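You operate a simulated robot arm through the tools that you are given. There is no shell and no other tool. Be economical: measure what you need, move in short steps, check, and stop when the job is done.

You are at the controls of a simulated two-armed robot. One attempt, no reset.

## Task
Open the blue drawer, take the tape box and put it in the inside of the blue drawer, then shut the drawer. Take the white puff on the bare part of the long table and put it away on the top of the finishing bench. Put the short tile end piece on the top of the packing table away on the top of the sorting bench. Open the lid of the sample case. Do these in any order. Set down upright: tape box, white puff.

It is judged by the outcome, as a careful person would: the job done as asked, and still so three seconds after it is handed in. It fails if anything else is knocked over, pushed out of place, dropped, spilled or broken. A push-on lid holds only when it is set on centred and level and pressed home; a screw cap is set on level and turned clockwise until tight.

## Robot
Two 7-joint arms with two-finger parallel grippers on one trunk, on a base that drives. Base frame: it is fixed to the floor where the robot stands at the start and does not move with it; the origin is under the middle of the robot, x ahead of it, y to its left, z up. Readings come in mm, rad, newtons and seconds.
The left shoulder is at the start at [50, 168, 1057], the right one opposite. Places, roughly: blue drawer [700, -100, 700]; inside of the blue drawer [800, -100, 700]; lid of the sample case [3800, 1900, 900]; short tile end piece [-250, 1500, 750]; tape box [3000, -750, 750]; top of the finishing bench [0, -2100, 900]; top of the sorting bench [1100, 700, 800]; white puff (4x4x6 cm) [2600, -600, 800]. Payload 1.57 kg a hand.
The tool frame of a hand sits at the grasp point between the pads (the TCP): z along the fingers, y along the line on which they close. The tips reach 30 mm beyond it. Largest opening 80 mm; finger width 17, thickness 12; the body of the gripper, 40 by 82 mm, starts 80 mm behind the TCP.
Orientation is told as [roll, pitch, yaw] about the base's x, y, z axes, in that order, counted from this pose: with the fingers straight down and closing along the base's y, the tool's x points along the base's -x, its y along +y and its z along -z.

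## Interface
- The arms move only by the tool drive_tool. It takes "left_plan", "right_plan" or both (then of equal length, played together; a hand with none holds still); each is a list of rows, each a list of 7 numbers: the gripper command, from -1 (shut) to 1 (fully open), values between in proportion, then the shift along the base's x, y, z in m, then the turn, a rotation vector about the base's x, y, z in rad. In form: [[gripper, tx, ty, tz, wx, wy, wz], ...]. A call has 1 to 8 rows; each row is the pose to reach, as a shift and turn from the pose commanded when the call began. A row lasts 0.2 s, in which the tool goes at most 50 mm and 0.15 rad; a call with a longer step from one row to the next is refused whole, and so is a gripper value outside its range. Where a pose cannot be reached the arm comes as near as it can. A force on the tool above 40 N (or 10 N above the force at the start of the call, whichever is more), or a blocked arm, ends the call early, and 0.2 s more pass. The fingers move at their own pace (about 45 mm/s each) and stop on an object; they squeeze with about 21 N. The grip force told is the motor's: it shows also when the fingers shut on nothing. Time passes only in rows, and 0.2 s behind the last, so rows that repeat a pose let the fingers close. The reply holds the time, the measured pose of the TCP, the force on the tool along the base axes, the opening and the grip force, in the units named above and with some noise, with the torque about the TCP (base axes, N m) and any sound that the robot's microphone picked up.
- Cameras (640 x 400 px; columns grow to the right, rows downward): "scene" is now at [121.9, -1.1, 1253.7]; the picture's right is [-0.02, -1.00, 0.00], its down [-0.69, 0.01, -0.72] and it looks along [0.72, -0.01, -0.69] (base axes); focal length 280 px, centre (320, 200). "left" rides on the left gripper at [72, 7, -122] in its tool frame; the picture's right is [-0.09, 1.00, 0.00], its down [-0.84, -0.08, -0.54] and it looks along [-0.54, -0.05, 0.84] (tool axes); focal length 238 px, centre (320, 200). "right" rides on the right gripper at [72, -7, -122] in its tool frame; the picture's right is [0.09, 1.00, 0.00], its down [-0.84, 0.08, -0.54] and it looks along [-0.54, 0.05, 0.84] (tool axes); focal length 238 px, centre (320, 200). There is no depth. A picture from a camera that has moved, and an enlarged one, comes with that camera's place and axes in the base frame and with its lens.
- capture(camera): a new picture of that camera. The clock stands still meanwhile.
- move_column(by): slides the trunk up (or, below 0, down) by that many mm; the arms and the scene camera ride with it, the base frame stays. It gives what a move gives, with no picture.
- base_move(legs): drives the robot by 1 to 6 legs, each [ahead, left, turn to the left] in mm, mm and rad, along the robot's own axes; the way and the turn of a leg run together, so that a leg with both is an arc; at most 1500 mm and 3.142 rad a leg. The arms and the cameras ride along, it lands a little off, and it stops where it bumps. It gives what a move gives.
- head_to(pan, tilt): turns the head with the scene camera to pan (to the left, within 1.396 rad either way) and tilt (down, from -0.506 to 1.204), counted from straight ahead of the robot. It gives what a move gives.
- close_up(camera, box): a new picture of the part [left, top, right, bottom] of that camera's present view, enlarged. The clock stands still meanwhile.
- job_done(): hands the job in; it is judged then, once.

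Work in short steps. Places have to be worked out from the pictures, the camera data and where the tool is seen: move nearer, look again, correct. Check each grasp and each placing, and mend what went wrong. You have 165 turns and 122 pictures in all, those below and enlarged ones among them. Open the grippers and draw the arms clear of the work before you hand the job in, unless the task says otherwise.

The tools are called after "Request:" as name(argument=value, ...) on one line, values as JSON. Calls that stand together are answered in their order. drive_tool: Moves the arms, as the interface text tells. Its arguments: {"type":"object","properties":{"left_plan":{"type":"array","items":{"type":"array","items":{"type":"number"}}},"right_plan":{"type":"array","items":{"type":"array","items":{"type":"number"}}}},"required":[]} The other tools are called the same way: move_column (by) slides the trunk up or down; base_move (legs) drives the base; head_to (pan, tilt) turns the head that bears the scene camera; capture (camera) takes a picture; close_up (camera, box) takes an enlarged picture of a part of a camera's view; job_done () hands the job in.

At the start:

```text
time: 0.0
left_tcp_pos: [508.5, 238.3, 1005.2]
left_tool_rot: [-0.001, -0.001, 0.001]
left_ft_force: [0.1, -0.3, 0.0]
left_ft_torque: [0.02, -0.01, -0.02]
left_finger_gap: 79.9
left_grip_force: 0.2
right_tcp_pos: [500.3, -145.6, 981.2]
right_tool_rot: [0.0, 0.0, 0.0]
right_ft_force: [-0.5, 0.2, 0.1]
right_ft_torque: [-0.01, 0.0, 0.02]
right_finger_gap: 80.0
right_grip_force: 0.1
trunk travel left (down, up): [-225.0, 218.0]
robot x, y, heading: [2.2, 1.2, 0.003]
head pan, tilt: [-0.019, 0.768]
```

scene: 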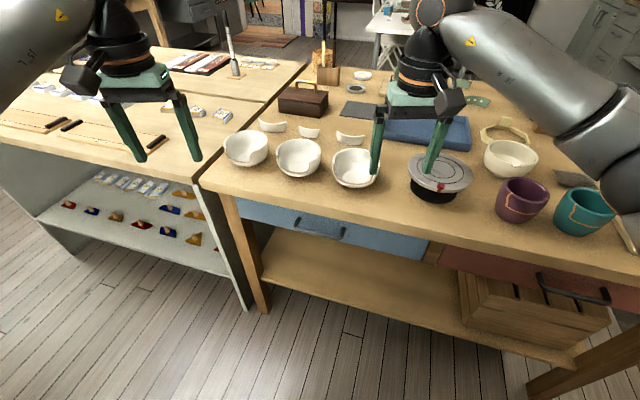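
right: 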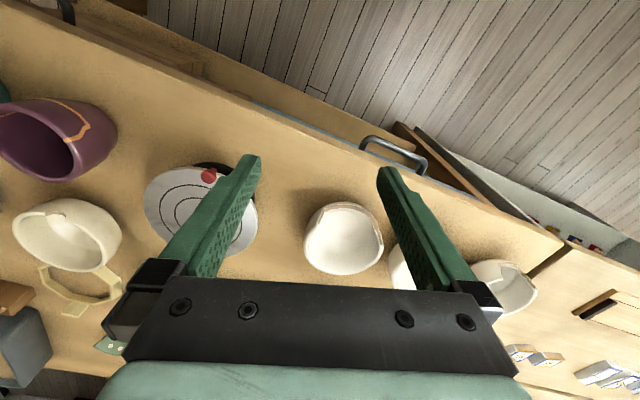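
left: 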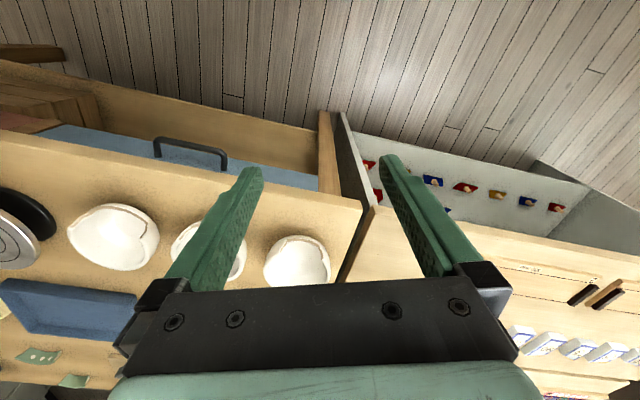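

I start by looking around to map the room: raise the head's tilt and look left and right.

Request:
head_to(pan=0, tilt=0.25)

Request:
capture(camera="scene")

Request:
head_to(pan=1.39, tilt=0.4)

Request:
capture(camera="scene")

Request:
head_to(pan=-1.39, tilt=0.4)

Request:
capture(camera="scene")

```text
time: 0.9
left_tcp_pos: [508.6, 239.5, 1006.4]
left_tool_rot: [-0.002, 0.0, -0.002]
left_ft_force: [0.3, -0.4, 0.3]
left_ft_torque: [-0.03, 0.01, 0.02]
left_finger_gap: 80.0
left_grip_force: 0.0
right_tcp_pos: [500.4, -146.3, 981.0]
right_tool_rot: [0.0, 0.0, 0.001]
right_ft_force: [0.2, -0.2, 0.4]
right_ft_torque: [-0.01, -0.01, 0.0]
right_finger_gap: 80.2
right_grip_force: 0.0
trunk travel left (down, up): [-225.0, 218.0]
robot x, y, heading: [-4.2, -0.8, -0.005]
head pan, tilt: [0.0, 0.25]
```

```text
118 pictures are left
camera scene: at [133.2, 0.5, 1300.1], right [0.0, -1.0, 0.0], down [-0.25, 0.0, -0.97], along [0.97, 0.0, -0.25], focal length 280 px, centre (320, 200)
```

scene: 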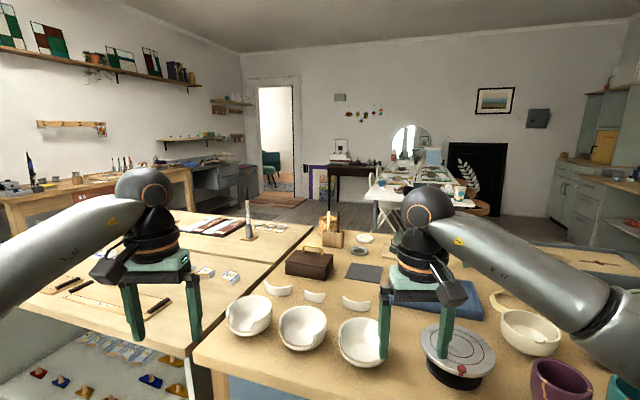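

```text
time: 2.5
left_tcp_pos: [509.0, 240.0, 1005.9]
left_tool_rot: [-0.001, 0.0, 0.0]
left_ft_force: [-0.8, -0.5, 1.0]
left_ft_torque: [0.01, 0.0, -0.01]
left_finger_gap: 79.9
left_grip_force: 0.2
right_tcp_pos: [500.1, -144.3, 980.9]
right_tool_rot: [0.0, 0.0, 0.0]
right_ft_force: [0.2, -0.4, 1.1]
right_ft_torque: [0.01, -0.05, -0.02]
right_finger_gap: 80.1
right_grip_force: 0.0
trunk travel left (down, up): [-225.0, 218.0]
robot x, y, heading: [-0.2, -2.1, 0.003]
head pan, tilt: [1.389, 0.4]
```

```text
117 pictures are left
camera scene: at [56.6, 91.6, 1286.2], right [0.98, -0.18, 0.0], down [-0.07, -0.38, -0.92], along [0.17, 0.91, -0.39], focal length 280 px, centre (320, 200)
```

scene: 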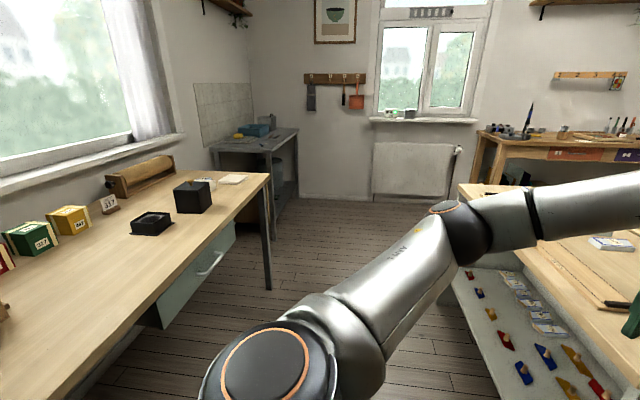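

```text
time: 4.9
left_tcp_pos: [509.2, 239.1, 1006.6]
left_tool_rot: [0.0, -0.001, 0.001]
left_ft_force: [-0.9, -0.1, -0.6]
left_ft_torque: [0.01, 0.02, -0.03]
left_finger_gap: 80.0
left_grip_force: 0.0
right_tcp_pos: [500.3, -144.7, 981.6]
right_tool_rot: [0.0, 0.001, 0.0]
right_ft_force: [-0.9, 0.6, 0.2]
right_ft_torque: [-0.01, 0.0, 0.01]
right_finger_gap: 79.9
right_grip_force: 0.0
trunk travel left (down, up): [-225.0, 218.0]
robot x, y, heading: [1.4, -1.4, 0.0]
head pan, tilt: [-1.389, 0.4]
```

```text
116 pictures are left
camera scene: at [56.6, -90.6, 1286.2], right [-0.98, -0.18, 0.0], down [-0.07, 0.38, -0.92], along [0.17, -0.91, -0.39], focal length 280 px, centre (320, 200)
```

scene: 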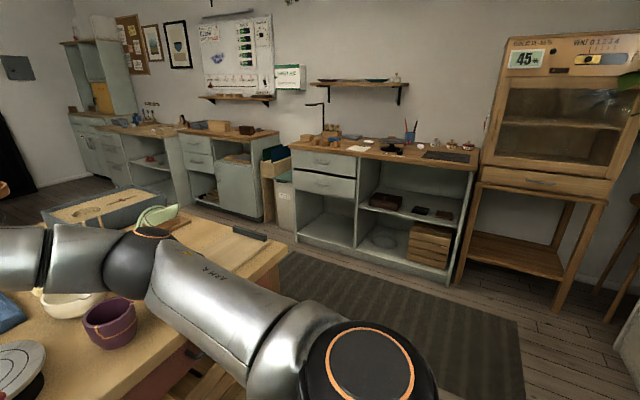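

The drawer front runs askew (normal about −0.31 rad from my heading). I turn the base to face it and look at the handle.

Request:
base_move(legs=[[0, 0, -0.31]])

Request:
head_to(pan=0.2, tilt=0.85)

Request:
capture(camera="scene")

Request:
capture(camera="left")

```text
time: 6.3
left_tcp_pos: [557.3, 67.7, 1005.2]
left_tool_rot: [0.0, -0.001, -0.317]
left_ft_force: [0.1, 0.0, -0.8]
left_ft_torque: [0.0, -0.01, -0.03]
left_finger_gap: 79.9
left_grip_force: 0.1
right_tcp_pos: [429.9, -294.3, 980.6]
right_tool_rot: [-0.001, -0.002, -0.317]
right_ft_force: [-0.1, -0.6, 0.6]
right_ft_torque: [-0.04, 0.01, -0.01]
right_finger_gap: 80.0
right_grip_force: 0.0
trunk travel left (down, up): [-225.0, 218.0]
robot x, y, heading: [2.4, -0.0, -0.324]
head pan, tilt: [-1.389, 0.4]
```

```text
time: 8.0
left_tcp_pos: [557.6, 68.6, 1006.2]
left_tool_rot: [0.001, 0.001, -0.318]
left_ft_force: [1.0, 0.1, 0.0]
left_ft_torque: [-0.03, 0.02, -0.04]
left_finger_gap: 79.9
left_grip_force: 0.1
right_tcp_pos: [429.9, -294.2, 981.2]
right_tool_rot: [-0.001, 0.001, -0.319]
right_ft_force: [0.4, 0.7, -0.5]
right_ft_torque: [-0.03, 0.01, -0.01]
right_finger_gap: 79.9
right_grip_force: 0.1
trunk travel left (down, up): [-225.0, 218.0]
robot x, y, heading: [-0.5, -2.1, -0.323]
head pan, tilt: [0.201, 0.85]
```

```text
115 pictures are left
camera scene: at [115.4, -21.1, 1247.1], right [-0.12, -0.99, 0.0], down [-0.75, 0.09, -0.66], along [0.66, -0.08, -0.75], focal length 280 px, centre (320, 200)
```

scene: 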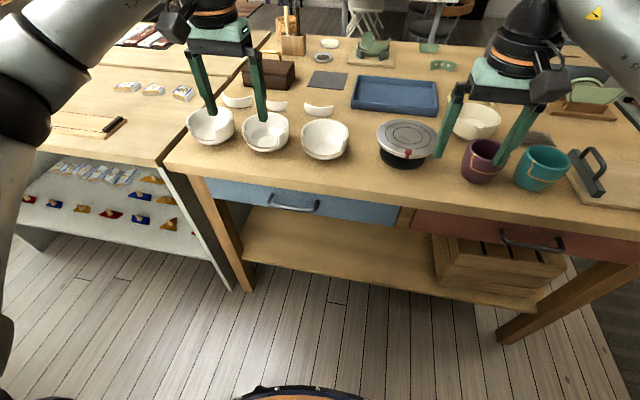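

```text
114 pictures are left
camera left: at [491.6, 96.5, 1127.3], right [0.4, 0.92, 0.0], down [0.77, -0.33, 0.54], along [0.5, -0.22, -0.84], focal length 238 px, centre (320, 200)
```

left: 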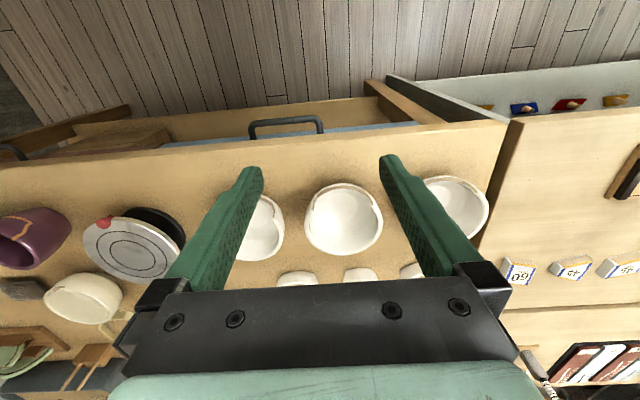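

Triangulating the handle bar from both cameras gives about (577, −10, 685). I pull the left hand back off the table while turning it to point forward with the fingers closing vertically.

Request:
drive_tool(left_plan=[[0, -0.022, 0.007, 0, -0.0922, -0.046, 0.1042], [0, -0.044, 0.014, 0, -0.1844, -0.092, 0.2084], [0, -0.066, 0.021, 0, -0.2766, -0.138, 0.3126], [0, -0.088, 0.028, 0, -0.3688, -0.184, 0.4168], [0, -0.11, 0.035, 0, -0.461, -0.23, 0.521], [0, -0.132, 0.042, 0, -0.5532, -0.276, 0.6252], [0, -0.154, 0.049, 0, -0.6454, -0.322, 0.7294], [0, -0.176, 0.056, 0, -0.7376, -0.368, 0.8336]])

Request:
drive_tool(left_plan=[[0, 0, 0, -0.03, -0.0922, -0.046, 0.1042], [0, 0, 0, -0.06, -0.1844, -0.092, 0.2084], [0, 0, 0, -0.1, -0.2766, -0.138, 0.3126], [0, 0, 0, -0.15, -0.3688, -0.184, 0.4168], [0, 0, 0, -0.2, -0.461, -0.23, 0.521], [0, 0, 0, -0.2, -0.461, -0.23, 0.521]])

Request:
capture(camera="scene")

Request:
capture(camera="left")

```text
time: 9.8
left_tcp_pos: [418.1, 123.8, 1030.2]
left_tool_rot: [-0.771, -0.238, 0.662]
left_ft_force: [0.2, 0.5, 0.0]
left_ft_torque: [-0.01, -0.02, 0.01]
left_finger_gap: 40.2
left_grip_force: 0.0
left hand out of reach, approached as far as the arm can: row 7, 8
right_tcp_pos: [429.2, -293.3, 980.6]
right_tool_rot: [0.0, 0.001, -0.318]
right_ft_force: [-0.8, -0.2, -0.1]
right_ft_torque: [-0.02, -0.03, 0.0]
right_finger_gap: 80.0
right_grip_force: 0.0
trunk travel left (down, up): [-225.0, 218.0]
robot x, y, heading: [0.5, -0.1, -0.315]
head pan, tilt: [0.201, 0.85]
```

```text
time: 11.2
left_tcp_pos: [497.2, 133.5, 902.8]
left_tool_rot: [-1.084, -0.106, 1.064]
left_ft_force: [0.3, 0.2, -0.1]
left_ft_torque: [0.03, -0.01, 0.01]
left_finger_gap: 39.9
left_grip_force: 0.0
left hand out of reach, approached as far as the arm can: row 1, 2, 3, 4, 5, 6
right_tcp_pos: [431.2, -293.9, 981.1]
right_tool_rot: [0.0, -0.001, -0.318]
right_ft_force: [0.1, 0.6, 0.8]
right_ft_torque: [0.02, 0.03, 0.0]
right_finger_gap: 79.9
right_grip_force: 0.1
trunk travel left (down, up): [-225.0, 218.0]
robot x, y, heading: [-1.5, 2.7, -0.316]
head pan, tilt: [0.201, 0.85]
```

```text
113 pictures are left
camera scene: at [115.4, -21.1, 1247.1], right [-0.12, -0.99, 0.0], down [-0.75, 0.09, -0.66], along [0.66, -0.08, -0.75], focal length 280 px, centre (320, 200)
```

scene: 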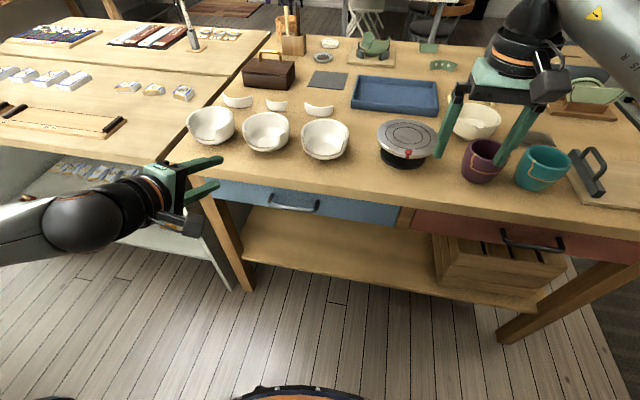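

```text
112 pictures are left
camera left: at [363.5, 118.8, 944.6], right [-0.32, 0.39, -0.86], down [0.0, 0.91, 0.41], along [0.95, 0.13, -0.29], focal length 238 px, centre (320, 200)
```

left: 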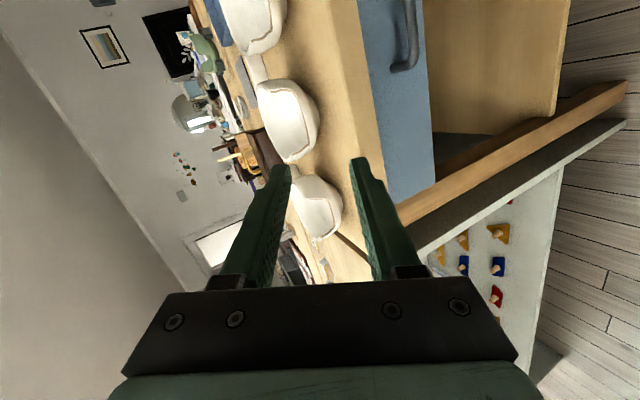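

The retracted pose was hard to reach. I back the base 120 mm and lower the trunk to give the forward-pointing pose more room.

Request:
base_move(legs=[[-120, 0, 0]])

Request:
move_column(by=-170)

Request:
capture(camera="left")

Request:
capture(camera="scene")

```text
time: 12.4
left_tcp_pos: [384.8, 169.2, 902.9]
left_tool_rot: [-1.085, -0.11, 1.06]
left_ft_force: [0.0, -0.6, 0.5]
left_ft_torque: [-0.03, -0.01, 0.02]
left_finger_gap: 39.7
left_grip_force: 0.0
right_tcp_pos: [315.0, -258.7, 981.4]
right_tool_rot: [0.001, 0.001, -0.319]
right_ft_force: [-0.2, -0.3, -0.2]
right_ft_torque: [-0.01, -0.01, -0.02]
right_finger_gap: 79.7
right_grip_force: 0.0
trunk travel left (down, up): [-225.0, 218.0]
robot x, y, heading: [-113.4, 39.6, -0.32]
head pan, tilt: [0.201, 0.85]
```

```text
time: 14.4
left_tcp_pos: [386.0, 169.2, 732.2]
left_tool_rot: [-1.082, -0.11, 1.062]
left_ft_force: [0.3, -0.3, -0.8]
left_ft_torque: [0.01, 0.03, -0.04]
left_finger_gap: 40.0
left_grip_force: 0.1
right_tcp_pos: [315.5, -257.5, 811.7]
right_tool_rot: [-0.001, 0.0, -0.319]
right_ft_force: [0.2, 0.0, 0.3]
right_ft_torque: [0.03, -0.02, -0.04]
right_finger_gap: 80.0
right_grip_force: 0.1
trunk travel left (down, up): [-55.0, 388.0]
robot x, y, heading: [-112.8, 35.8, -0.319]
head pan, tilt: [0.201, 0.85]
```

```text
111 pictures are left
camera left: at [250.8, 155.3, 774.8], right [-0.32, 0.39, -0.86], down [0.0, 0.91, 0.41], along [0.95, 0.13, -0.29], focal length 238 px, centre (320, 200)
```

left: 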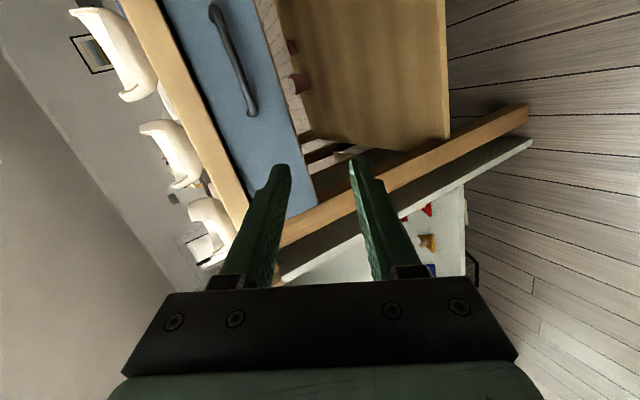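

```text
110 pictures are left
camera scene: at [2.2, 16.0, 1077.2], right [-0.12, -0.99, 0.0], down [-0.75, 0.09, -0.66], along [0.66, -0.08, -0.75], focal length 280 px, centre (320, 200)
```

scene: 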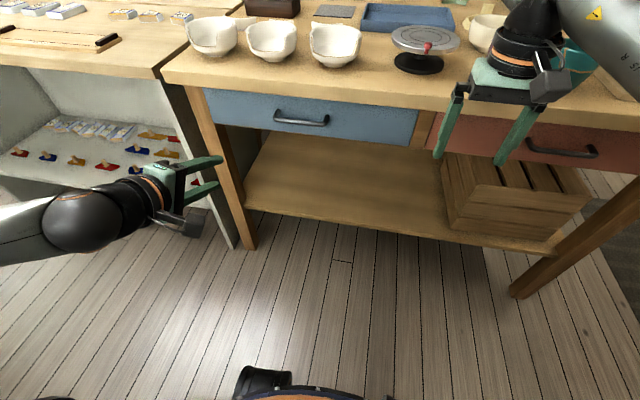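

The new pair of views agrees on the handle bar at about (570, −8, 712). I move the left hand to a point about 90 mm in front of it and straighten its orientation.

Request:
drive_tool(left_plan=[[0, 0.02, -0.03, 0.002, -0.052, -0.028, 0.059], [0, 0.04, -0.06, 0.004, -0.104, -0.055, 0.117], [0, 0.06, -0.09, 0.006, -0.156, -0.083, 0.176], [0, 0.08, -0.12, 0.008, -0.156, -0.083, 0.176], [0, 0.104, -0.15, 0.011, -0.156, -0.083, 0.176], [0, 0.104, -0.15, 0.011, -0.156, -0.083, 0.176]])

Request:
capture(camera="left")

Request:
capture(camera="scene")

```text
time: 15.7
left_tcp_pos: [510.4, 207.7, 686.3]
left_tool_rot: [-1.238, -0.294, 1.256]
left_ft_force: [0.5, -0.1, -0.3]
left_ft_torque: [-0.01, 0.03, -0.02]
left_finger_gap: 40.4
left_grip_force: 0.1
left hand out of reach, approached as far as the arm can: row 2, 3, 4, 5, 6
right_tcp_pos: [316.7, -257.9, 812.0]
right_tool_rot: [0.0, 0.001, -0.321]
right_ft_force: [0.1, 0.3, 0.1]
right_ft_torque: [-0.01, -0.01, -0.01]
right_finger_gap: 80.0
right_grip_force: 0.2
trunk travel left (down, up): [-55.0, 388.0]
robot x, y, heading: [-112.5, 36.5, -0.32]
head pan, tilt: [0.201, 0.85]
stopped in row 6 (left hand): the arm was blocked; the commanded pose is now the measured one
```

```text
109 pictures are left
camera left: at [374.3, 168.7, 696.9], right [-0.2, 0.44, -0.87], down [-0.24, 0.84, 0.48], along [0.95, 0.3, -0.06], focal length 238 px, centre (320, 200)
```

left: 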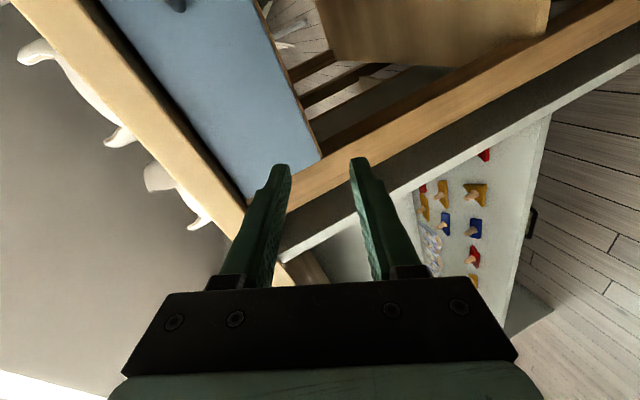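

```text
108 pictures are left
camera scene: at [2.2, 16.0, 1077.1], right [-0.12, -0.99, 0.0], down [-0.75, 0.09, -0.66], along [0.66, -0.08, -0.75], focal length 280 px, centre (320, 200)
```

scene: 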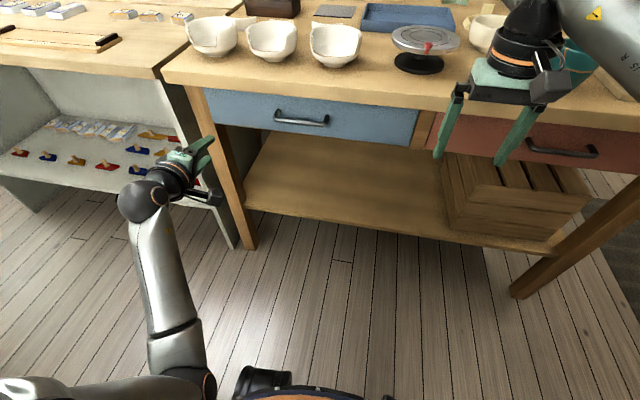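

The arm followed an awkward path because its command had run ahead; the command is now reset to the measured pose. I try translating only, back and then to the right toward the handle.

Request:
drive_tool(left_plan=[[0, -0.03, 0.0, 0.01, 0, 0, 0], [0, -0.045, -0.04, 0.03, 0, 0, 0], [0, -0.04, -0.085, 0.045, 0, 0, 0], [0, -0.03, -0.13, 0.055, 0, 0, 0], [0, -0.02, -0.175, 0.057, 0, 0, 0], [0, -0.02, -0.19, 0.057, 0, 0, 0], [0, -0.02, -0.19, 0.057, 0, 0, 0]])

Request:
capture(camera="scene")

```text
time: 16.3
left_tcp_pos: [474.7, 277.3, 728.2]
left_tool_rot: [-1.241, -0.581, 1.314]
left_ft_force: [1.1, 0.6, -0.3]
left_ft_torque: [0.03, -0.01, -0.03]
left_finger_gap: 39.9
left_grip_force: 0.0
left hand out of reach, approached as far as the arm can: row 2, 3
right_tcp_pos: [315.6, -257.5, 811.9]
right_tool_rot: [-0.001, 0.001, -0.318]
right_ft_force: [-0.1, -0.1, -0.3]
right_ft_torque: [0.02, 0.0, -0.02]
right_finger_gap: 80.1
right_grip_force: 0.0
trunk travel left (down, up): [-55.0, 388.0]
robot x, y, heading: [-115.7, 37.0, -0.32]
head pan, tilt: [0.201, 0.85]
stopped in row 3 (left hand): the arm was blocked; the commanded pose is now the measured one
```

```text
107 pictures are left
camera scene: at [2.3, 16.1, 1077.1], right [-0.12, -0.99, 0.0], down [-0.75, 0.09, -0.66], along [0.66, -0.08, -0.75], focal length 280 px, centre (320, 200)
```

scene: 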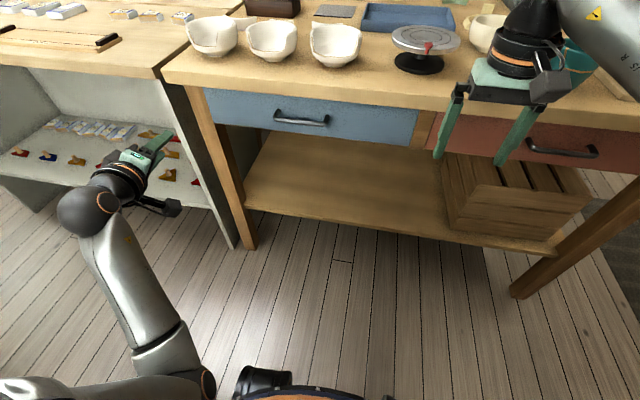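

That wrist turn direction sits on a joint limit. I unwind to the downward pose first, then I'll try turning the other way.

Request:
drive_tool(left_plan=[[0, -0.01, -0.01, 0.012, 0.0716, 0.0888, -0.0859], [0, -0.02, -0.025, 0.025, 0.1432, 0.1777, -0.1718], [0, -0.03, -0.04, 0.04, 0.2147, 0.2665, -0.2577], [0, -0.04, -0.06, 0.055, 0.2863, 0.3553, -0.3437], [0, -0.05, -0.08, 0.07, 0.3579, 0.4442, -0.4296], [0, -0.06, -0.1, 0.085, 0.4295, 0.533, -0.5155], [0, -0.07, -0.12, 0.1, 0.501, 0.6218, -0.6014], [0, -0.08, -0.14, 0.12, 0.5727, 0.7107, -0.6873]])

Request:
drive_tool(left_plan=[[0, -0.005, -0.015, 0, 0.0716, 0.0888, -0.0859], [0, -0.01, -0.03, 0, 0.1432, 0.1777, -0.1718], [0, -0.015, -0.045, 0, 0.2147, 0.2665, -0.2577], [0, -0.02, -0.05, 0, 0.2863, 0.3553, -0.3437], [0, -0.02, -0.05, 0, 0.2863, 0.3553, -0.3437]])

```text
time: 18.1
left_tcp_pos: [396.8, 137.0, 850.6]
left_tool_rot: [-0.239, -0.383, 0.075]
left_ft_force: [-0.2, 0.0, 0.0]
left_ft_torque: [-0.05, 0.0, 0.04]
left_finger_gap: 40.0
left_grip_force: 0.1
right_tcp_pos: [316.1, -257.9, 811.0]
right_tool_rot: [0.0, 0.001, -0.319]
right_ft_force: [0.7, -0.5, -0.2]
right_ft_torque: [0.01, -0.02, -0.01]
right_finger_gap: 80.1
right_grip_force: 0.0
trunk travel left (down, up): [-55.0, 388.0]
robot x, y, heading: [-112.1, 38.4, -0.319]
head pan, tilt: [0.201, 0.85]
```

```text
time: 19.3
left_tcp_pos: [375.4, 85.7, 850.9]
left_tool_rot: [-0.003, 0.001, -0.322]
left_ft_force: [0.9, 0.2, 0.3]
left_ft_torque: [-0.02, 0.02, 0.0]
left_finger_gap: 39.8
left_grip_force: 0.2
right_tcp_pos: [315.8, -258.4, 809.9]
right_tool_rot: [-0.001, 0.002, -0.321]
right_ft_force: [0.4, -0.4, -0.4]
right_ft_torque: [0.02, 0.01, 0.03]
right_finger_gap: 80.1
right_grip_force: 0.2
trunk travel left (down, up): [-55.0, 388.0]
robot x, y, heading: [-115.1, 38.0, -0.316]
head pan, tilt: [0.201, 0.85]
```

Unwound cleanly. Now I turn the other way (yaw −90°) while pitching forward to 35° below horizontal, moving to a pre-grasp pose before the handle.

Request:
drive_tool(left_plan=[[0, 0.008, 0, 0, 0.0397, -0.0788, -0.1198], [0, 0.016, -0.006, 0, 0.0794, -0.1576, -0.2396], [0, 0.024, -0.012, 0, 0.1191, -0.2364, -0.3594], [0, 0.032, -0.018, 0, 0.1588, -0.3152, -0.4792], [0, 0.04, -0.024, -0.01, 0.1985, -0.394, -0.599], [0, 0.05, -0.03, -0.02, 0.2382, -0.4728, -0.7188], [0, 0.06, -0.036, -0.03, 0.2779, -0.5516, -0.8386], [0, 0.07, -0.042, -0.04, 0.3176, -0.6304, -0.9584]])

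Request:
drive_tool(left_plan=[[0, 0.01, -0.006, -0.01, 0.0397, -0.0788, -0.1198], [0, 0.02, -0.013, -0.02, 0.0794, -0.1576, -0.2396], [0, 0.035, -0.02, -0.03, 0.1191, -0.2364, -0.3594], [0, 0.055, -0.029, -0.047, 0.1588, -0.3152, -0.4792], [0, 0.055, -0.029, -0.047, 0.1588, -0.3152, -0.4792]])

Request:
capture(camera="left")

Request:
capture(camera="scene")

```text
time: 21.1
left_tcp_pos: [446.1, 44.6, 808.9]
left_tool_rot: [0.658, -0.177, -1.381]
left_ft_force: [0.8, -0.1, 0.0]
left_ft_torque: [-0.01, -0.01, -0.02]
left_finger_gap: 39.8
left_grip_force: 0.0
right_tcp_pos: [316.4, -257.1, 810.0]
right_tool_rot: [0.0, 0.001, -0.32]
right_ft_force: [0.6, 0.0, -0.3]
right_ft_torque: [-0.03, 0.01, 0.0]
right_finger_gap: 79.9
right_grip_force: 0.1
trunk travel left (down, up): [-55.0, 388.0]
robot x, y, heading: [-113.3, 35.9, -0.323]
head pan, tilt: [0.201, 0.85]
```

```text
time: 22.3
left_tcp_pos: [499.2, 14.6, 762.4]
left_tool_rot: [0.96, 0.0, -1.891]
left_ft_force: [-0.1, 1.1, 0.4]
left_ft_torque: [0.0, -0.02, 0.0]
left_finger_gap: 40.2
left_grip_force: 0.1
right_tcp_pos: [315.5, -256.3, 812.5]
right_tool_rot: [-0.001, 0.002, -0.319]
right_ft_force: [-0.6, -0.2, -0.5]
right_ft_torque: [0.0, -0.01, -0.01]
right_finger_gap: 80.1
right_grip_force: 0.0
trunk travel left (down, up): [-55.0, 388.0]
robot x, y, heading: [-112.2, 38.5, -0.317]
head pan, tilt: [0.201, 0.85]
```

```text
106 pictures are left
camera left: at [430.8, 112.6, 837.3], right [0.51, -0.27, 0.81], down [-0.73, -0.64, 0.25], along [0.46, -0.72, -0.52], focal length 238 px, centre (320, 200)
```

left: 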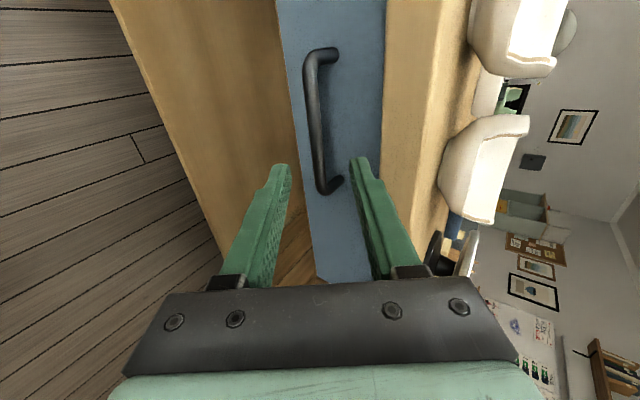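

```text
105 pictures are left
camera scene: at [2.3, 16.1, 1077.1], right [-0.12, -0.99, 0.0], down [-0.75, 0.09, -0.66], along [0.66, -0.08, -0.75], focal length 280 px, centre (320, 200)
```

scene: 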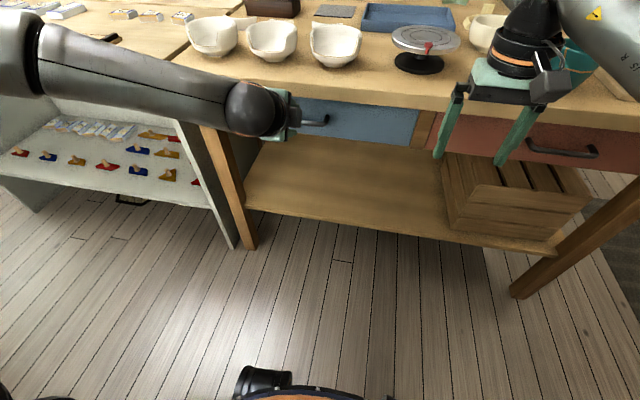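

Now the handle sits straight between the fingers, about 114 mm ahead along the tool axis (bar ≈ (591, −9, 697)). I advance 92 mm.

Request:
drive_tool(left_plan=[[0, 0.024, -0.008, -0.0175, 0, 0, 0], [0, 0.048, -0.016, -0.035, 0, 0, 0], [0, 0.072, -0.0236, -0.053, 0, 0, 0], [0, 0.072, -0.0236, -0.053, 0, 0, 0]])

Request:
capture(camera="left")

```text
time: 23.1
left_tcp_pos: [559.1, -6.2, 723.5]
left_tool_rot: [0.967, 0.001, -1.886]
left_ft_force: [-23.4, 10.3, 12.1]
left_ft_torque: [-0.2, -0.63, 0.09]
left_finger_gap: 35.8
left_grip_force: 0.1
right_tcp_pos: [316.1, -255.9, 812.0]
right_tool_rot: [-0.001, 0.001, -0.318]
right_ft_force: [-0.4, -1.3, 1.0]
right_ft_torque: [0.01, 0.02, -0.01]
right_finger_gap: 79.9
right_grip_force: 0.0
trunk travel left (down, up): [-55.0, 388.0]
robot x, y, heading: [-113.4, 34.9, -0.323]
head pan, tilt: [0.201, 0.85]
stopped in row 3 (left hand): the force on the tool passed its limit (the readings are from after the stop); the commanded pose is now the measured one
```

```text
104 pictures are left
camera left: at [490.6, 92.6, 797.2], right [0.51, -0.26, 0.82], down [-0.73, -0.64, 0.24], along [0.46, -0.72, -0.52], focal length 238 px, centre (320, 200)
```

left: 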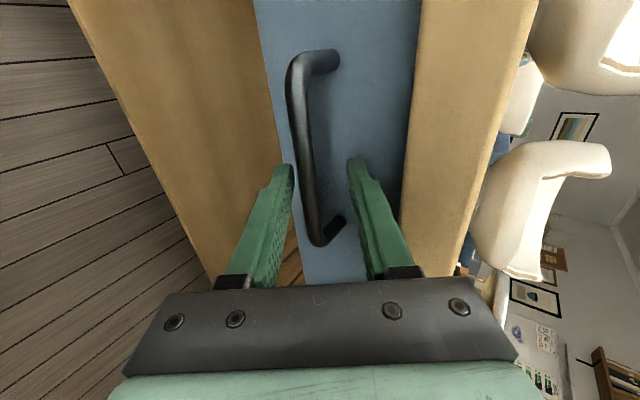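

The torque reading places the contact at the upper fingertip on the drawer front, so the bar should already be between the fingers. I back off 5 mm and close.

Request:
drive_tool(left_plan=[[0, -0.004, 0.0013, 0.003, 0, 0, 0], [-1, -0.004, 0.0013, 0.003, 0, 0, 0], [-1, -0.004, 0.0013, 0.003, 0, 0, 0], [-1, -0.004, 0.0013, 0.003, 0, 0, 0], [-1, -0.004, 0.0013, 0.003, 0, 0, 0]])

Request:
capture(camera="left")

```text
time: 24.3
left_tcp_pos: [556.8, -3.7, 716.1]
left_tool_rot: [0.95, 0.001, -1.887]
left_ft_force: [-17.0, 7.3, -17.9]
left_ft_torque: [0.24, 0.18, 0.17]
left_finger_gap: 11.9
left_grip_force: 29.6
right_tcp_pos: [316.0, -257.1, 809.4]
right_tool_rot: [-0.002, 0.004, -0.319]
right_ft_force: [0.1, -0.2, 0.1]
right_ft_torque: [-0.02, 0.0, 0.03]
right_finger_gap: 79.9
right_grip_force: 0.0
trunk travel left (down, up): [-55.0, 388.0]
robot x, y, heading: [-112.4, 37.6, -0.315]
head pan, tilt: [0.201, 0.85]
```

```text
103 pictures are left
camera left: at [488.1, 94.2, 792.4], right [0.52, -0.27, 0.81], down [-0.72, -0.64, 0.25], along [0.45, -0.72, -0.53], focal length 238 px, centre (320, 200)
```

left: 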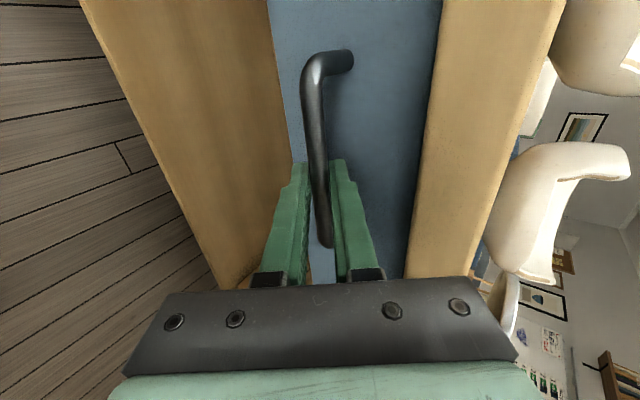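

The bar is gripped (gap 11.9 mm). I pull the drawer by driving the base back 220 mm.

Request:
base_move(legs=[[-220, 0, 0]])

Request:
capture(camera="scene")

```text
time: 25.7
left_tcp_pos: [430.9, 37.4, 715.6]
left_tool_rot: [0.954, 0.008, -1.867]
left_ft_force: [1.5, 0.9, -1.1]
left_ft_torque: [0.05, 0.05, -0.38]
left_finger_gap: 11.7
left_grip_force: 28.9
right_tcp_pos: [192.7, -222.0, 810.4]
right_tool_rot: [0.0, 0.003, -0.301]
right_ft_force: [0.0, -0.1, 0.8]
right_ft_torque: [-0.02, 0.01, 0.03]
right_finger_gap: 80.1
right_grip_force: 0.1
trunk travel left (down, up): [-55.0, 388.0]
robot x, y, heading: [-241.3, 65.9, -0.306]
head pan, tilt: [0.201, 0.85]
stopped in leg 1: the robot was blocked; the commanded pose is now the measured one
```

```text
102 pictures are left
camera scene: at [-125.5, 46.3, 1077.2], right [-0.1, -0.99, 0.0], down [-0.75, 0.08, -0.66], along [0.66, -0.07, -0.75], focal length 280 px, centre (320, 200)
```

scene: 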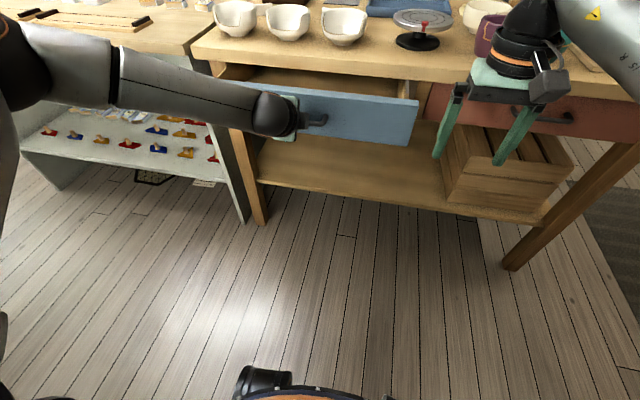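

It stopped after about 130 mm. I try to pull a bit more with the arm to learn whether that is the drawer's end stop.

Request:
drive_tool(left_plan=[[-1, -0.015, 0.005, 0, 0, 0, 0], [-1, -0.03, 0.01, 0, 0, 0, 0], [-1, -0.045, 0.015, 0, 0, 0, 0], [-1, -0.06, 0.02, 0, 0, 0, 0]])

Request:
head_to(pan=0.2, tilt=0.65)

Request:
capture(camera="scene")

```text
time: 26.7
left_tcp_pos: [369.6, 57.3, 717.4]
left_tool_rot: [0.955, 0.008, -1.866]
left_ft_force: [2.0, 6.3, 5.2]
left_ft_torque: [-0.09, 0.01, -0.57]
left_finger_gap: 11.8
left_grip_force: 29.0
right_tcp_pos: [191.4, -221.6, 810.7]
right_tool_rot: [0.0, -0.001, -0.303]
right_ft_force: [0.0, -0.8, -0.1]
right_ft_torque: [-0.03, 0.01, -0.01]
right_finger_gap: 79.7
right_grip_force: 0.0
trunk travel left (down, up): [-55.0, 388.0]
robot x, y, heading: [-243.4, 66.7, -0.31]
head pan, tilt: [0.201, 0.85]
```

```text
time: 27.4
left_tcp_pos: [370.7, 57.5, 717.7]
left_tool_rot: [0.956, 0.007, -1.865]
left_ft_force: [1.9, 9.2, 6.9]
left_ft_torque: [0.18, -0.14, -0.08]
left_finger_gap: 11.9
left_grip_force: 29.6
right_tcp_pos: [192.8, -220.3, 813.6]
right_tool_rot: [0.001, -0.001, -0.302]
right_ft_force: [-0.2, 0.4, 0.2]
right_ft_torque: [0.02, 0.01, -0.03]
right_finger_gap: 80.2
right_grip_force: 0.2
trunk travel left (down, up): [-55.0, 388.0]
robot x, y, heading: [-240.2, 67.0, -0.306]
head pan, tilt: [0.201, 0.649]
```

```text
101 pictures are left
camera scene: at [-117.5, 45.9, 1093.8], right [-0.1, -0.99, 0.0], down [-0.6, 0.06, -0.8], along [0.79, -0.08, -0.6], focal length 280 px, centre (320, 200)
```

scene: 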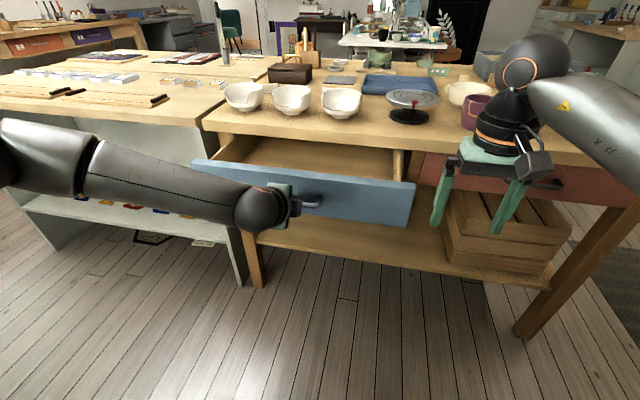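

It still slides; now open about 195 mm and empty inside. I pull 60 mm more, then release and back the hand away.

Request:
drive_tool(left_plan=[[-1, -0.015, 0.005, 0, 0, 0, 0], [-1, -0.03, 0.01, 0, 0, 0, 0], [-1, -0.045, 0.015, 0, 0, 0, 0], [-1, -0.057, 0.019, 0, 0, 0, 0], [0.2, -0.057, 0.019, 0, 0, 0, 0], [0.2, -0.057, 0.019, 0, 0, 0, 0], [0.2, -0.057, 0.019, 0, 0, 0, 0]])

Request:
base_move(legs=[[-150, 0, 0]])

Request:
capture(camera="scene")

```text
time: 29.0
left_tcp_pos: [311.5, 74.8, 716.5]
left_tool_rot: [0.953, 0.008, -1.87]
left_ft_force: [-0.8, -0.1, -0.2]
left_ft_torque: [-0.02, -0.04, -0.04]
left_finger_gap: 47.3
left_grip_force: 0.0
right_tcp_pos: [191.7, -221.5, 811.6]
right_tool_rot: [-0.001, 0.0, -0.302]
right_ft_force: [0.6, 0.1, -0.2]
right_ft_torque: [0.01, -0.01, -0.02]
right_finger_gap: 80.1
right_grip_force: 0.1
trunk travel left (down, up): [-55.0, 388.0]
robot x, y, heading: [-240.5, 66.1, -0.305]
head pan, tilt: [0.201, 0.649]
```

```text
time: 29.7
left_tcp_pos: [312.1, 74.5, 717.2]
left_tool_rot: [0.953, 0.009, -1.872]
left_ft_force: [-0.2, -0.7, 0.4]
left_ft_torque: [0.01, 0.01, 0.01]
left_finger_gap: 48.0
left_grip_force: 0.1
right_tcp_pos: [190.6, -222.8, 811.1]
right_tool_rot: [-0.001, 0.002, -0.305]
right_ft_force: [0.3, 1.0, -0.1]
right_ft_torque: [-0.03, 0.02, 0.01]
right_finger_gap: 79.9
right_grip_force: 0.2
trunk travel left (down, up): [-55.0, 388.0]
robot x, y, heading: [-242.9, 64.6, -0.309]
head pan, tilt: [0.201, 0.649]
stopped in leg 1: the robot was blocked; the commanded pose is now the measured one
```

```text
100 pictures are left
camera scene: at [-117.5, 44.7, 1093.7], right [-0.11, -0.99, 0.0], down [-0.6, 0.06, -0.8], along [0.79, -0.08, -0.6], focal length 280 px, centre (320, 200)
```

scene: 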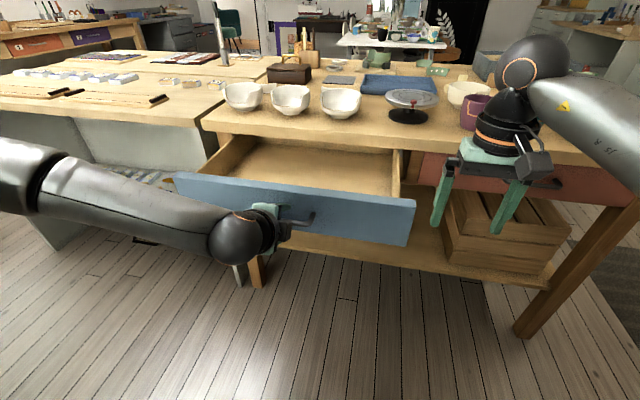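

The base is against the packing table behind me, so it cannot go further back; the drawer is open about 255 mm. I retract the hand along its axis and rotate it back to pointing down.

Request:
drive_tool(left_plan=[[0.2, -0.031, 0.01, 0.023, 0, 0, 0], [0.2, -0.06, 0.02, 0.045, 0, 0, 0], [0.2, -0.06, 0.02, 0.09, -0.0397, 0.0788, 0.1198], [0.2, -0.06, 0.02, 0.135, -0.0794, 0.1576, 0.2396], [0.2, -0.06, 0.02, 0.18, -0.1191, 0.2364, 0.3594], [0.2, -0.06, 0.02, 0.2, -0.1588, 0.3152, 0.4792], [0.2, -0.06, 0.02, 0.2, -0.1985, 0.394, 0.599], [0.2, -0.06, 0.02, 0.2, -0.2382, 0.4728, 0.7188]])

Request:
drive_tool(left_plan=[[0.2, 0, 0, 0.03, -0.0397, 0.0788, 0.1198], [0.2, 0, 0, 0.06, -0.0794, 0.1576, 0.2396], [0.2, 0, 0, 0.08, -0.1191, 0.2364, 0.3594], [0.2, 0, 0, 0.08, -0.1588, 0.3152, 0.4792], [0.2, 0, 0, 0.08, -0.1985, 0.394, 0.599], [0.2, 0, 0, 0.08, -0.2382, 0.4728, 0.7188]])

Request:
move_column(by=200)

Request:
head_to(pan=1.39, tilt=0.5)

Request:
capture(camera="scene")

```text
time: 31.5
left_tcp_pos: [252.1, 94.7, 917.5]
left_tool_rot: [0.467, -0.184, -1.086]
left_ft_force: [-0.8, 0.1, 0.5]
left_ft_torque: [0.01, -0.01, 0.0]
left_finger_gap: 48.4
left_grip_force: 0.0
right_tcp_pos: [190.4, -223.8, 811.3]
right_tool_rot: [0.002, 0.0, -0.304]
right_ft_force: [0.0, 1.0, -1.2]
right_ft_torque: [-0.02, 0.02, 0.0]
right_finger_gap: 80.1
right_grip_force: 0.0
trunk travel left (down, up): [-55.0, 388.0]
robot x, y, heading: [-244.1, 65.6, -0.306]
head pan, tilt: [0.201, 0.649]
```

```text
time: 32.9
left_tcp_pos: [252.6, 94.0, 996.9]
left_tool_rot: [-0.009, 0.019, -0.311]
left_ft_force: [-0.4, -0.6, 0.5]
left_ft_torque: [-0.01, -0.02, 0.03]
left_finger_gap: 48.1
left_grip_force: 0.0
right_tcp_pos: [190.6, -223.6, 811.7]
right_tool_rot: [0.001, 0.0, -0.304]
right_ft_force: [-0.3, 0.5, -0.4]
right_ft_torque: [0.04, 0.0, 0.01]
right_finger_gap: 79.7
right_grip_force: 0.1
trunk travel left (down, up): [-55.0, 388.0]
robot x, y, heading: [-240.1, 64.5, -0.307]
head pan, tilt: [0.201, 0.649]
```

```text
time: 35.1
left_tcp_pos: [252.7, 94.8, 1196.2]
left_tool_rot: [-0.007, 0.022, -0.313]
left_ft_force: [0.1, 0.2, -0.1]
left_ft_torque: [-0.04, -0.01, 0.02]
left_finger_gap: 47.9
left_grip_force: 0.1
right_tcp_pos: [191.2, -223.4, 1011.1]
right_tool_rot: [-0.001, 0.001, -0.304]
right_ft_force: [-0.4, -0.6, 0.2]
right_ft_torque: [-0.02, 0.02, 0.01]
right_finger_gap: 80.0
right_grip_force: 0.1
trunk travel left (down, up): [-255.0, 188.0]
robot x, y, heading: [-242.8, 62.7, -0.311]
head pan, tilt: [0.201, 0.649]
```

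```text
time: 36.5
left_tcp_pos: [253.1, 94.2, 1196.7]
left_tool_rot: [-0.008, 0.018, -0.315]
left_ft_force: [-0.5, -0.3, 0.5]
left_ft_torque: [-0.01, -0.03, 0.01]
left_finger_gap: 47.9
left_grip_force: 0.1
right_tcp_pos: [190.8, -223.0, 1011.1]
right_tool_rot: [0.001, 0.0, -0.304]
right_ft_force: [-0.3, -0.1, 0.7]
right_ft_torque: [-0.01, 0.01, -0.01]
right_finger_gap: 80.0
right_grip_force: 0.1
trunk travel left (down, up): [-255.0, 188.0]
robot x, y, heading: [-241.3, 67.4, -0.304]
head pan, tilt: [1.389, 0.499]
```

```text
99 pictures are left
camera scene: at [-161.0, 134.2, 1307.1], right [0.88, -0.47, 0.0], down [-0.23, -0.42, -0.88], along [0.41, 0.77, -0.48], focal length 280 px, centre (320, 200)
```

scene: 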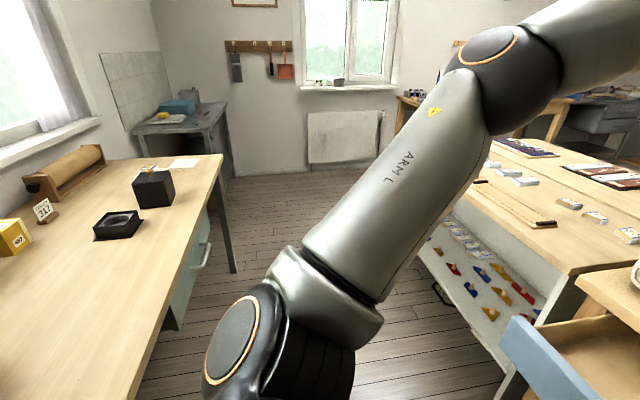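

I drive along the corridor between the tables toward the far end of the packing table, then turn to face it.

Request:
base_move(legs=[[60, 0, 0], [0, 1250, 0], [0, 0, 3.14]])

Request:
head_to(pan=0, tilt=0.7)

Request:
capture(camera="scene")

```text
time: 50.6
left_tcp_pos: [-300.5, 1207.4, 1196.8]
left_tool_rot: [-0.007, 0.019, 2.818]
left_ft_force: [0.5, 0.1, 0.9]
left_ft_torque: [-0.04, 0.02, 0.01]
left_finger_gap: 48.0
left_grip_force: 0.2
right_tcp_pos: [-236.1, 1523.6, 1010.7]
right_tool_rot: [-0.001, 0.001, 2.831]
right_ft_force: [-0.3, 0.5, -0.1]
right_ft_torque: [-0.05, -0.02, 0.01]
right_finger_gap: 79.7
right_grip_force: 0.0
trunk travel left (down, up): [-255.0, 188.0]
robot x, y, heading: [194.1, 1232.4, 2.831]
head pan, tilt: [1.389, 0.499]
```

```text
time: 52.2
left_tcp_pos: [-300.6, 1206.5, 1196.3]
left_tool_rot: [-0.007, 0.018, 2.818]
left_ft_force: [-0.6, 0.6, 0.7]
left_ft_torque: [-0.01, 0.03, 0.02]
left_finger_gap: 47.9
left_grip_force: 0.1
right_tcp_pos: [-237.3, 1524.5, 1011.3]
right_tool_rot: [-0.001, -0.001, 2.829]
right_ft_force: [-0.1, 0.3, 0.3]
right_ft_torque: [-0.04, 0.01, 0.01]
right_finger_gap: 79.9
right_grip_force: 0.0
trunk travel left (down, up): [-255.0, 188.0]
robot x, y, heading: [192.3, 1230.0, 2.827]
head pan, tilt: [0.0, 0.7]
```

```text
98 pictures are left
camera scene: at [74.3, 1270.7, 1289.4], right [0.31, 0.95, 0.0], down [0.61, -0.2, -0.77], along [-0.73, 0.24, -0.64], focal length 280 px, centre (320, 200)
```

scene: 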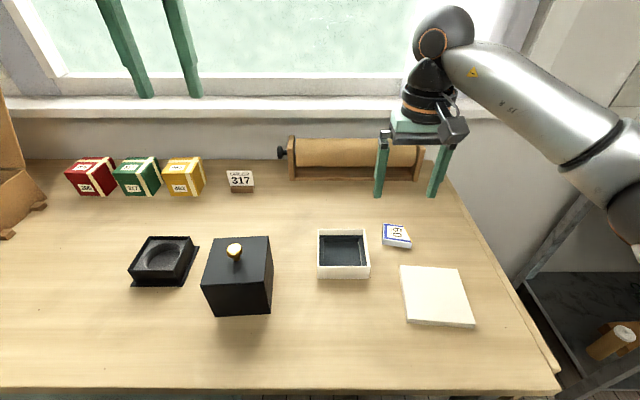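

The numbered little tile at pixel (396, 236) looks like the end piece; it is at about (−324, 1605). I drive 80 mm closer and zoom in.

Request:
base_move(legs=[[70, 0, 0]])

Request:
close_up(camera="scene", box=[300, 180, 480, 330])

Request:
capture(camera="right")

```text
time: 53.2
left_tcp_pos: [-365.7, 1227.1, 1195.9]
left_tool_rot: [-0.006, 0.021, 2.82]
left_ft_force: [0.2, -0.9, 0.2]
left_ft_torque: [0.01, -0.01, 0.0]
left_finger_gap: 48.1
left_grip_force: 0.1
right_tcp_pos: [-301.9, 1545.5, 1011.3]
right_tool_rot: [-0.001, 0.001, 2.829]
right_ft_force: [-0.2, 0.3, -0.9]
right_ft_torque: [-0.01, 0.0, -0.03]
right_finger_gap: 80.0
right_grip_force: 0.0
trunk travel left (down, up): [-255.0, 188.0]
robot x, y, heading: [129.4, 1251.7, 2.832]
head pan, tilt: [0.0, 0.7]
```

```text
2.67 times, centred on (390, 255) of scene
camera zoom: at [8.7, 1292.0, 1289.3], right [0.31, 0.95, 0.0], down [0.61, -0.2, -0.76], along [-0.73, 0.24, -0.64], focal length 748 px, centre (133, 53)
```

zoom: 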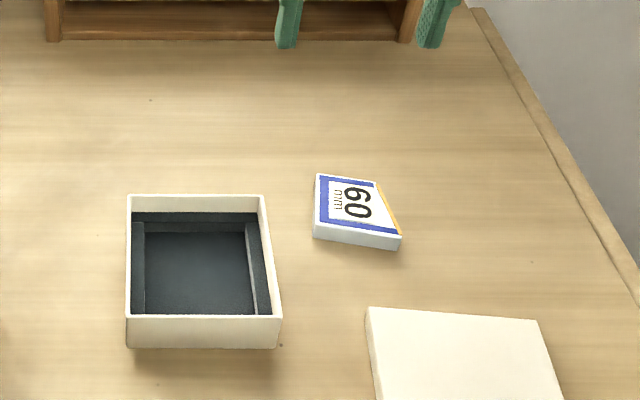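

```text
96 pictures are left
camera right: at [-232.3, 1529.3, 1133.1], right [-0.22, -0.98, 0.0], down [-0.82, 0.18, 0.54], along [-0.53, 0.12, -0.84], focal length 238 px, centre (320, 200)
```

right: 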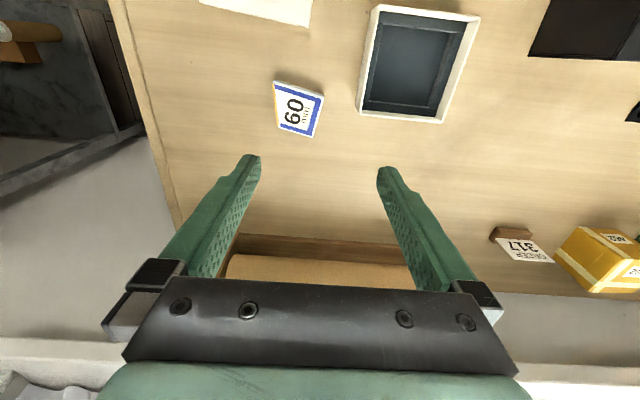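

The tile has two parallel sides about 60 mm apart running left–right, so I turn the right hand 90° to grip front-to-back, lowering it for a better look.

Request:
drive_tool(right_plan=[[1, 0, 0.0, 0, 0, 0, 0.15], [1, 0, 0.0, -0.01, 0, 0, 0.3], [1, 0, 0.0, -0.02, 0, 0, 0.45], [1, 0, 0.0, -0.03, 0, 0, 0.6], [1, 0, 0.0, -0.04, 0, 0, 0.75], [1, 0, 0.0, -0.05, 0, 0, 0.9], [1, 0, 0.0, -0.06, 0, 0, 1.05], [1, 0, 0, -0.06, 0, 0, 1.2]])

Request:
drive_tool(right_plan=[[1, 0, 0, 0, 0, 0, 0.15], [1, 0, 0, 0, 0, 0, 0.3], [1, 0, 0, 0, 0, 0, 0.37], [1, 0, 0, 0, 0, 0, 0.37]])

Request:
capture(camera="right")

Request:
capture(camera="scene")

```text
time: 55.0
left_tcp_pos: [-366.7, 1226.3, 1196.6]
left_tool_rot: [-0.008, 0.021, 2.821]
left_ft_force: [-0.4, 0.1, -0.3]
left_ft_torque: [0.0, -0.02, -0.01]
left_finger_gap: 48.2
left_grip_force: 0.0
right_tcp_pos: [-276.9, 1549.4, 957.5]
right_tool_rot: [0.005, 0.002, -2.606]
right_ft_force: [0.1, 0.7, 0.7]
right_ft_torque: [0.0, -0.03, 0.0]
right_finger_gap: 79.9
right_grip_force: 0.1
right hand out of reach, approached as far as the arm can: row 6, 7, 8
trunk travel left (down, up): [-255.0, 188.0]
robot x, y, heading: [129.3, 1252.6, 2.83]
head pan, tilt: [0.0, 0.7]
```

```text
time: 56.0
left_tcp_pos: [-366.6, 1225.3, 1196.6]
left_tool_rot: [-0.009, 0.022, 2.82]
left_ft_force: [0.1, -0.8, -0.2]
left_ft_torque: [0.05, -0.03, 0.01]
left_finger_gap: 48.0
left_grip_force: 0.0
right_tcp_pos: [-211.4, 1521.9, 929.6]
right_tool_rot: [-0.048, -0.037, -2.358]
right_ft_force: [-1.2, 0.6, -0.5]
right_ft_torque: [0.06, -0.02, -0.03]
right_finger_gap: 79.9
right_grip_force: 0.1
right hand out of reach, approached as far as the arm can: row 1, 2, 3, 4
trunk travel left (down, up): [-255.0, 188.0]
robot x, y, heading: [129.7, 1255.6, 2.827]
head pan, tilt: [0.0, 0.7]
```

```text
95 pictures are left
camera right: at [-157.2, 1577.1, 1047.5], right [0.77, -0.64, -0.05], down [-0.51, -0.65, 0.57], along [-0.4, -0.41, -0.82], focal length 238 px, centre (320, 200)
```

right: 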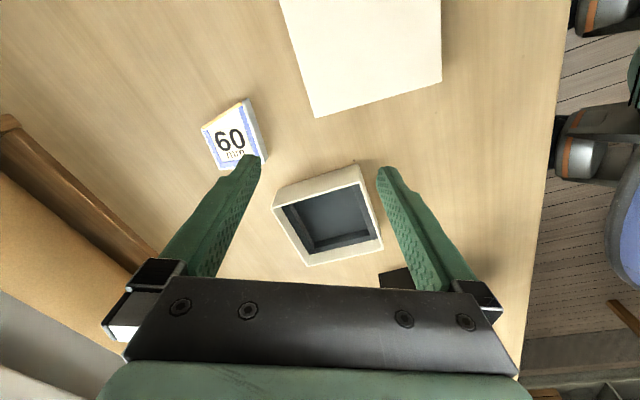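

```text
94 pictures are left
camera scene: at [8.3, 1290.3, 1289.3], right [0.31, 0.95, 0.0], down [0.61, -0.2, -0.76], along [-0.73, 0.24, -0.64], focal length 280 px, centre (320, 200)
```

scene: 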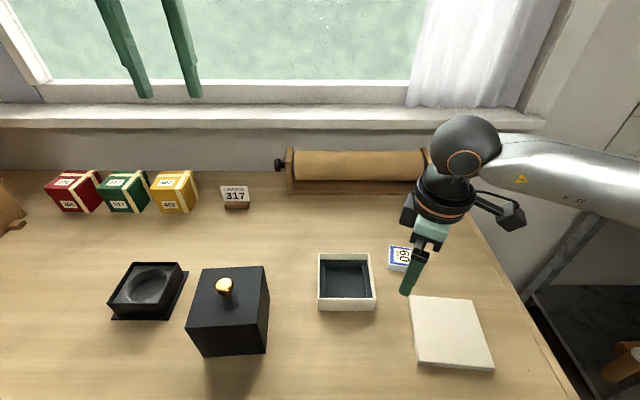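

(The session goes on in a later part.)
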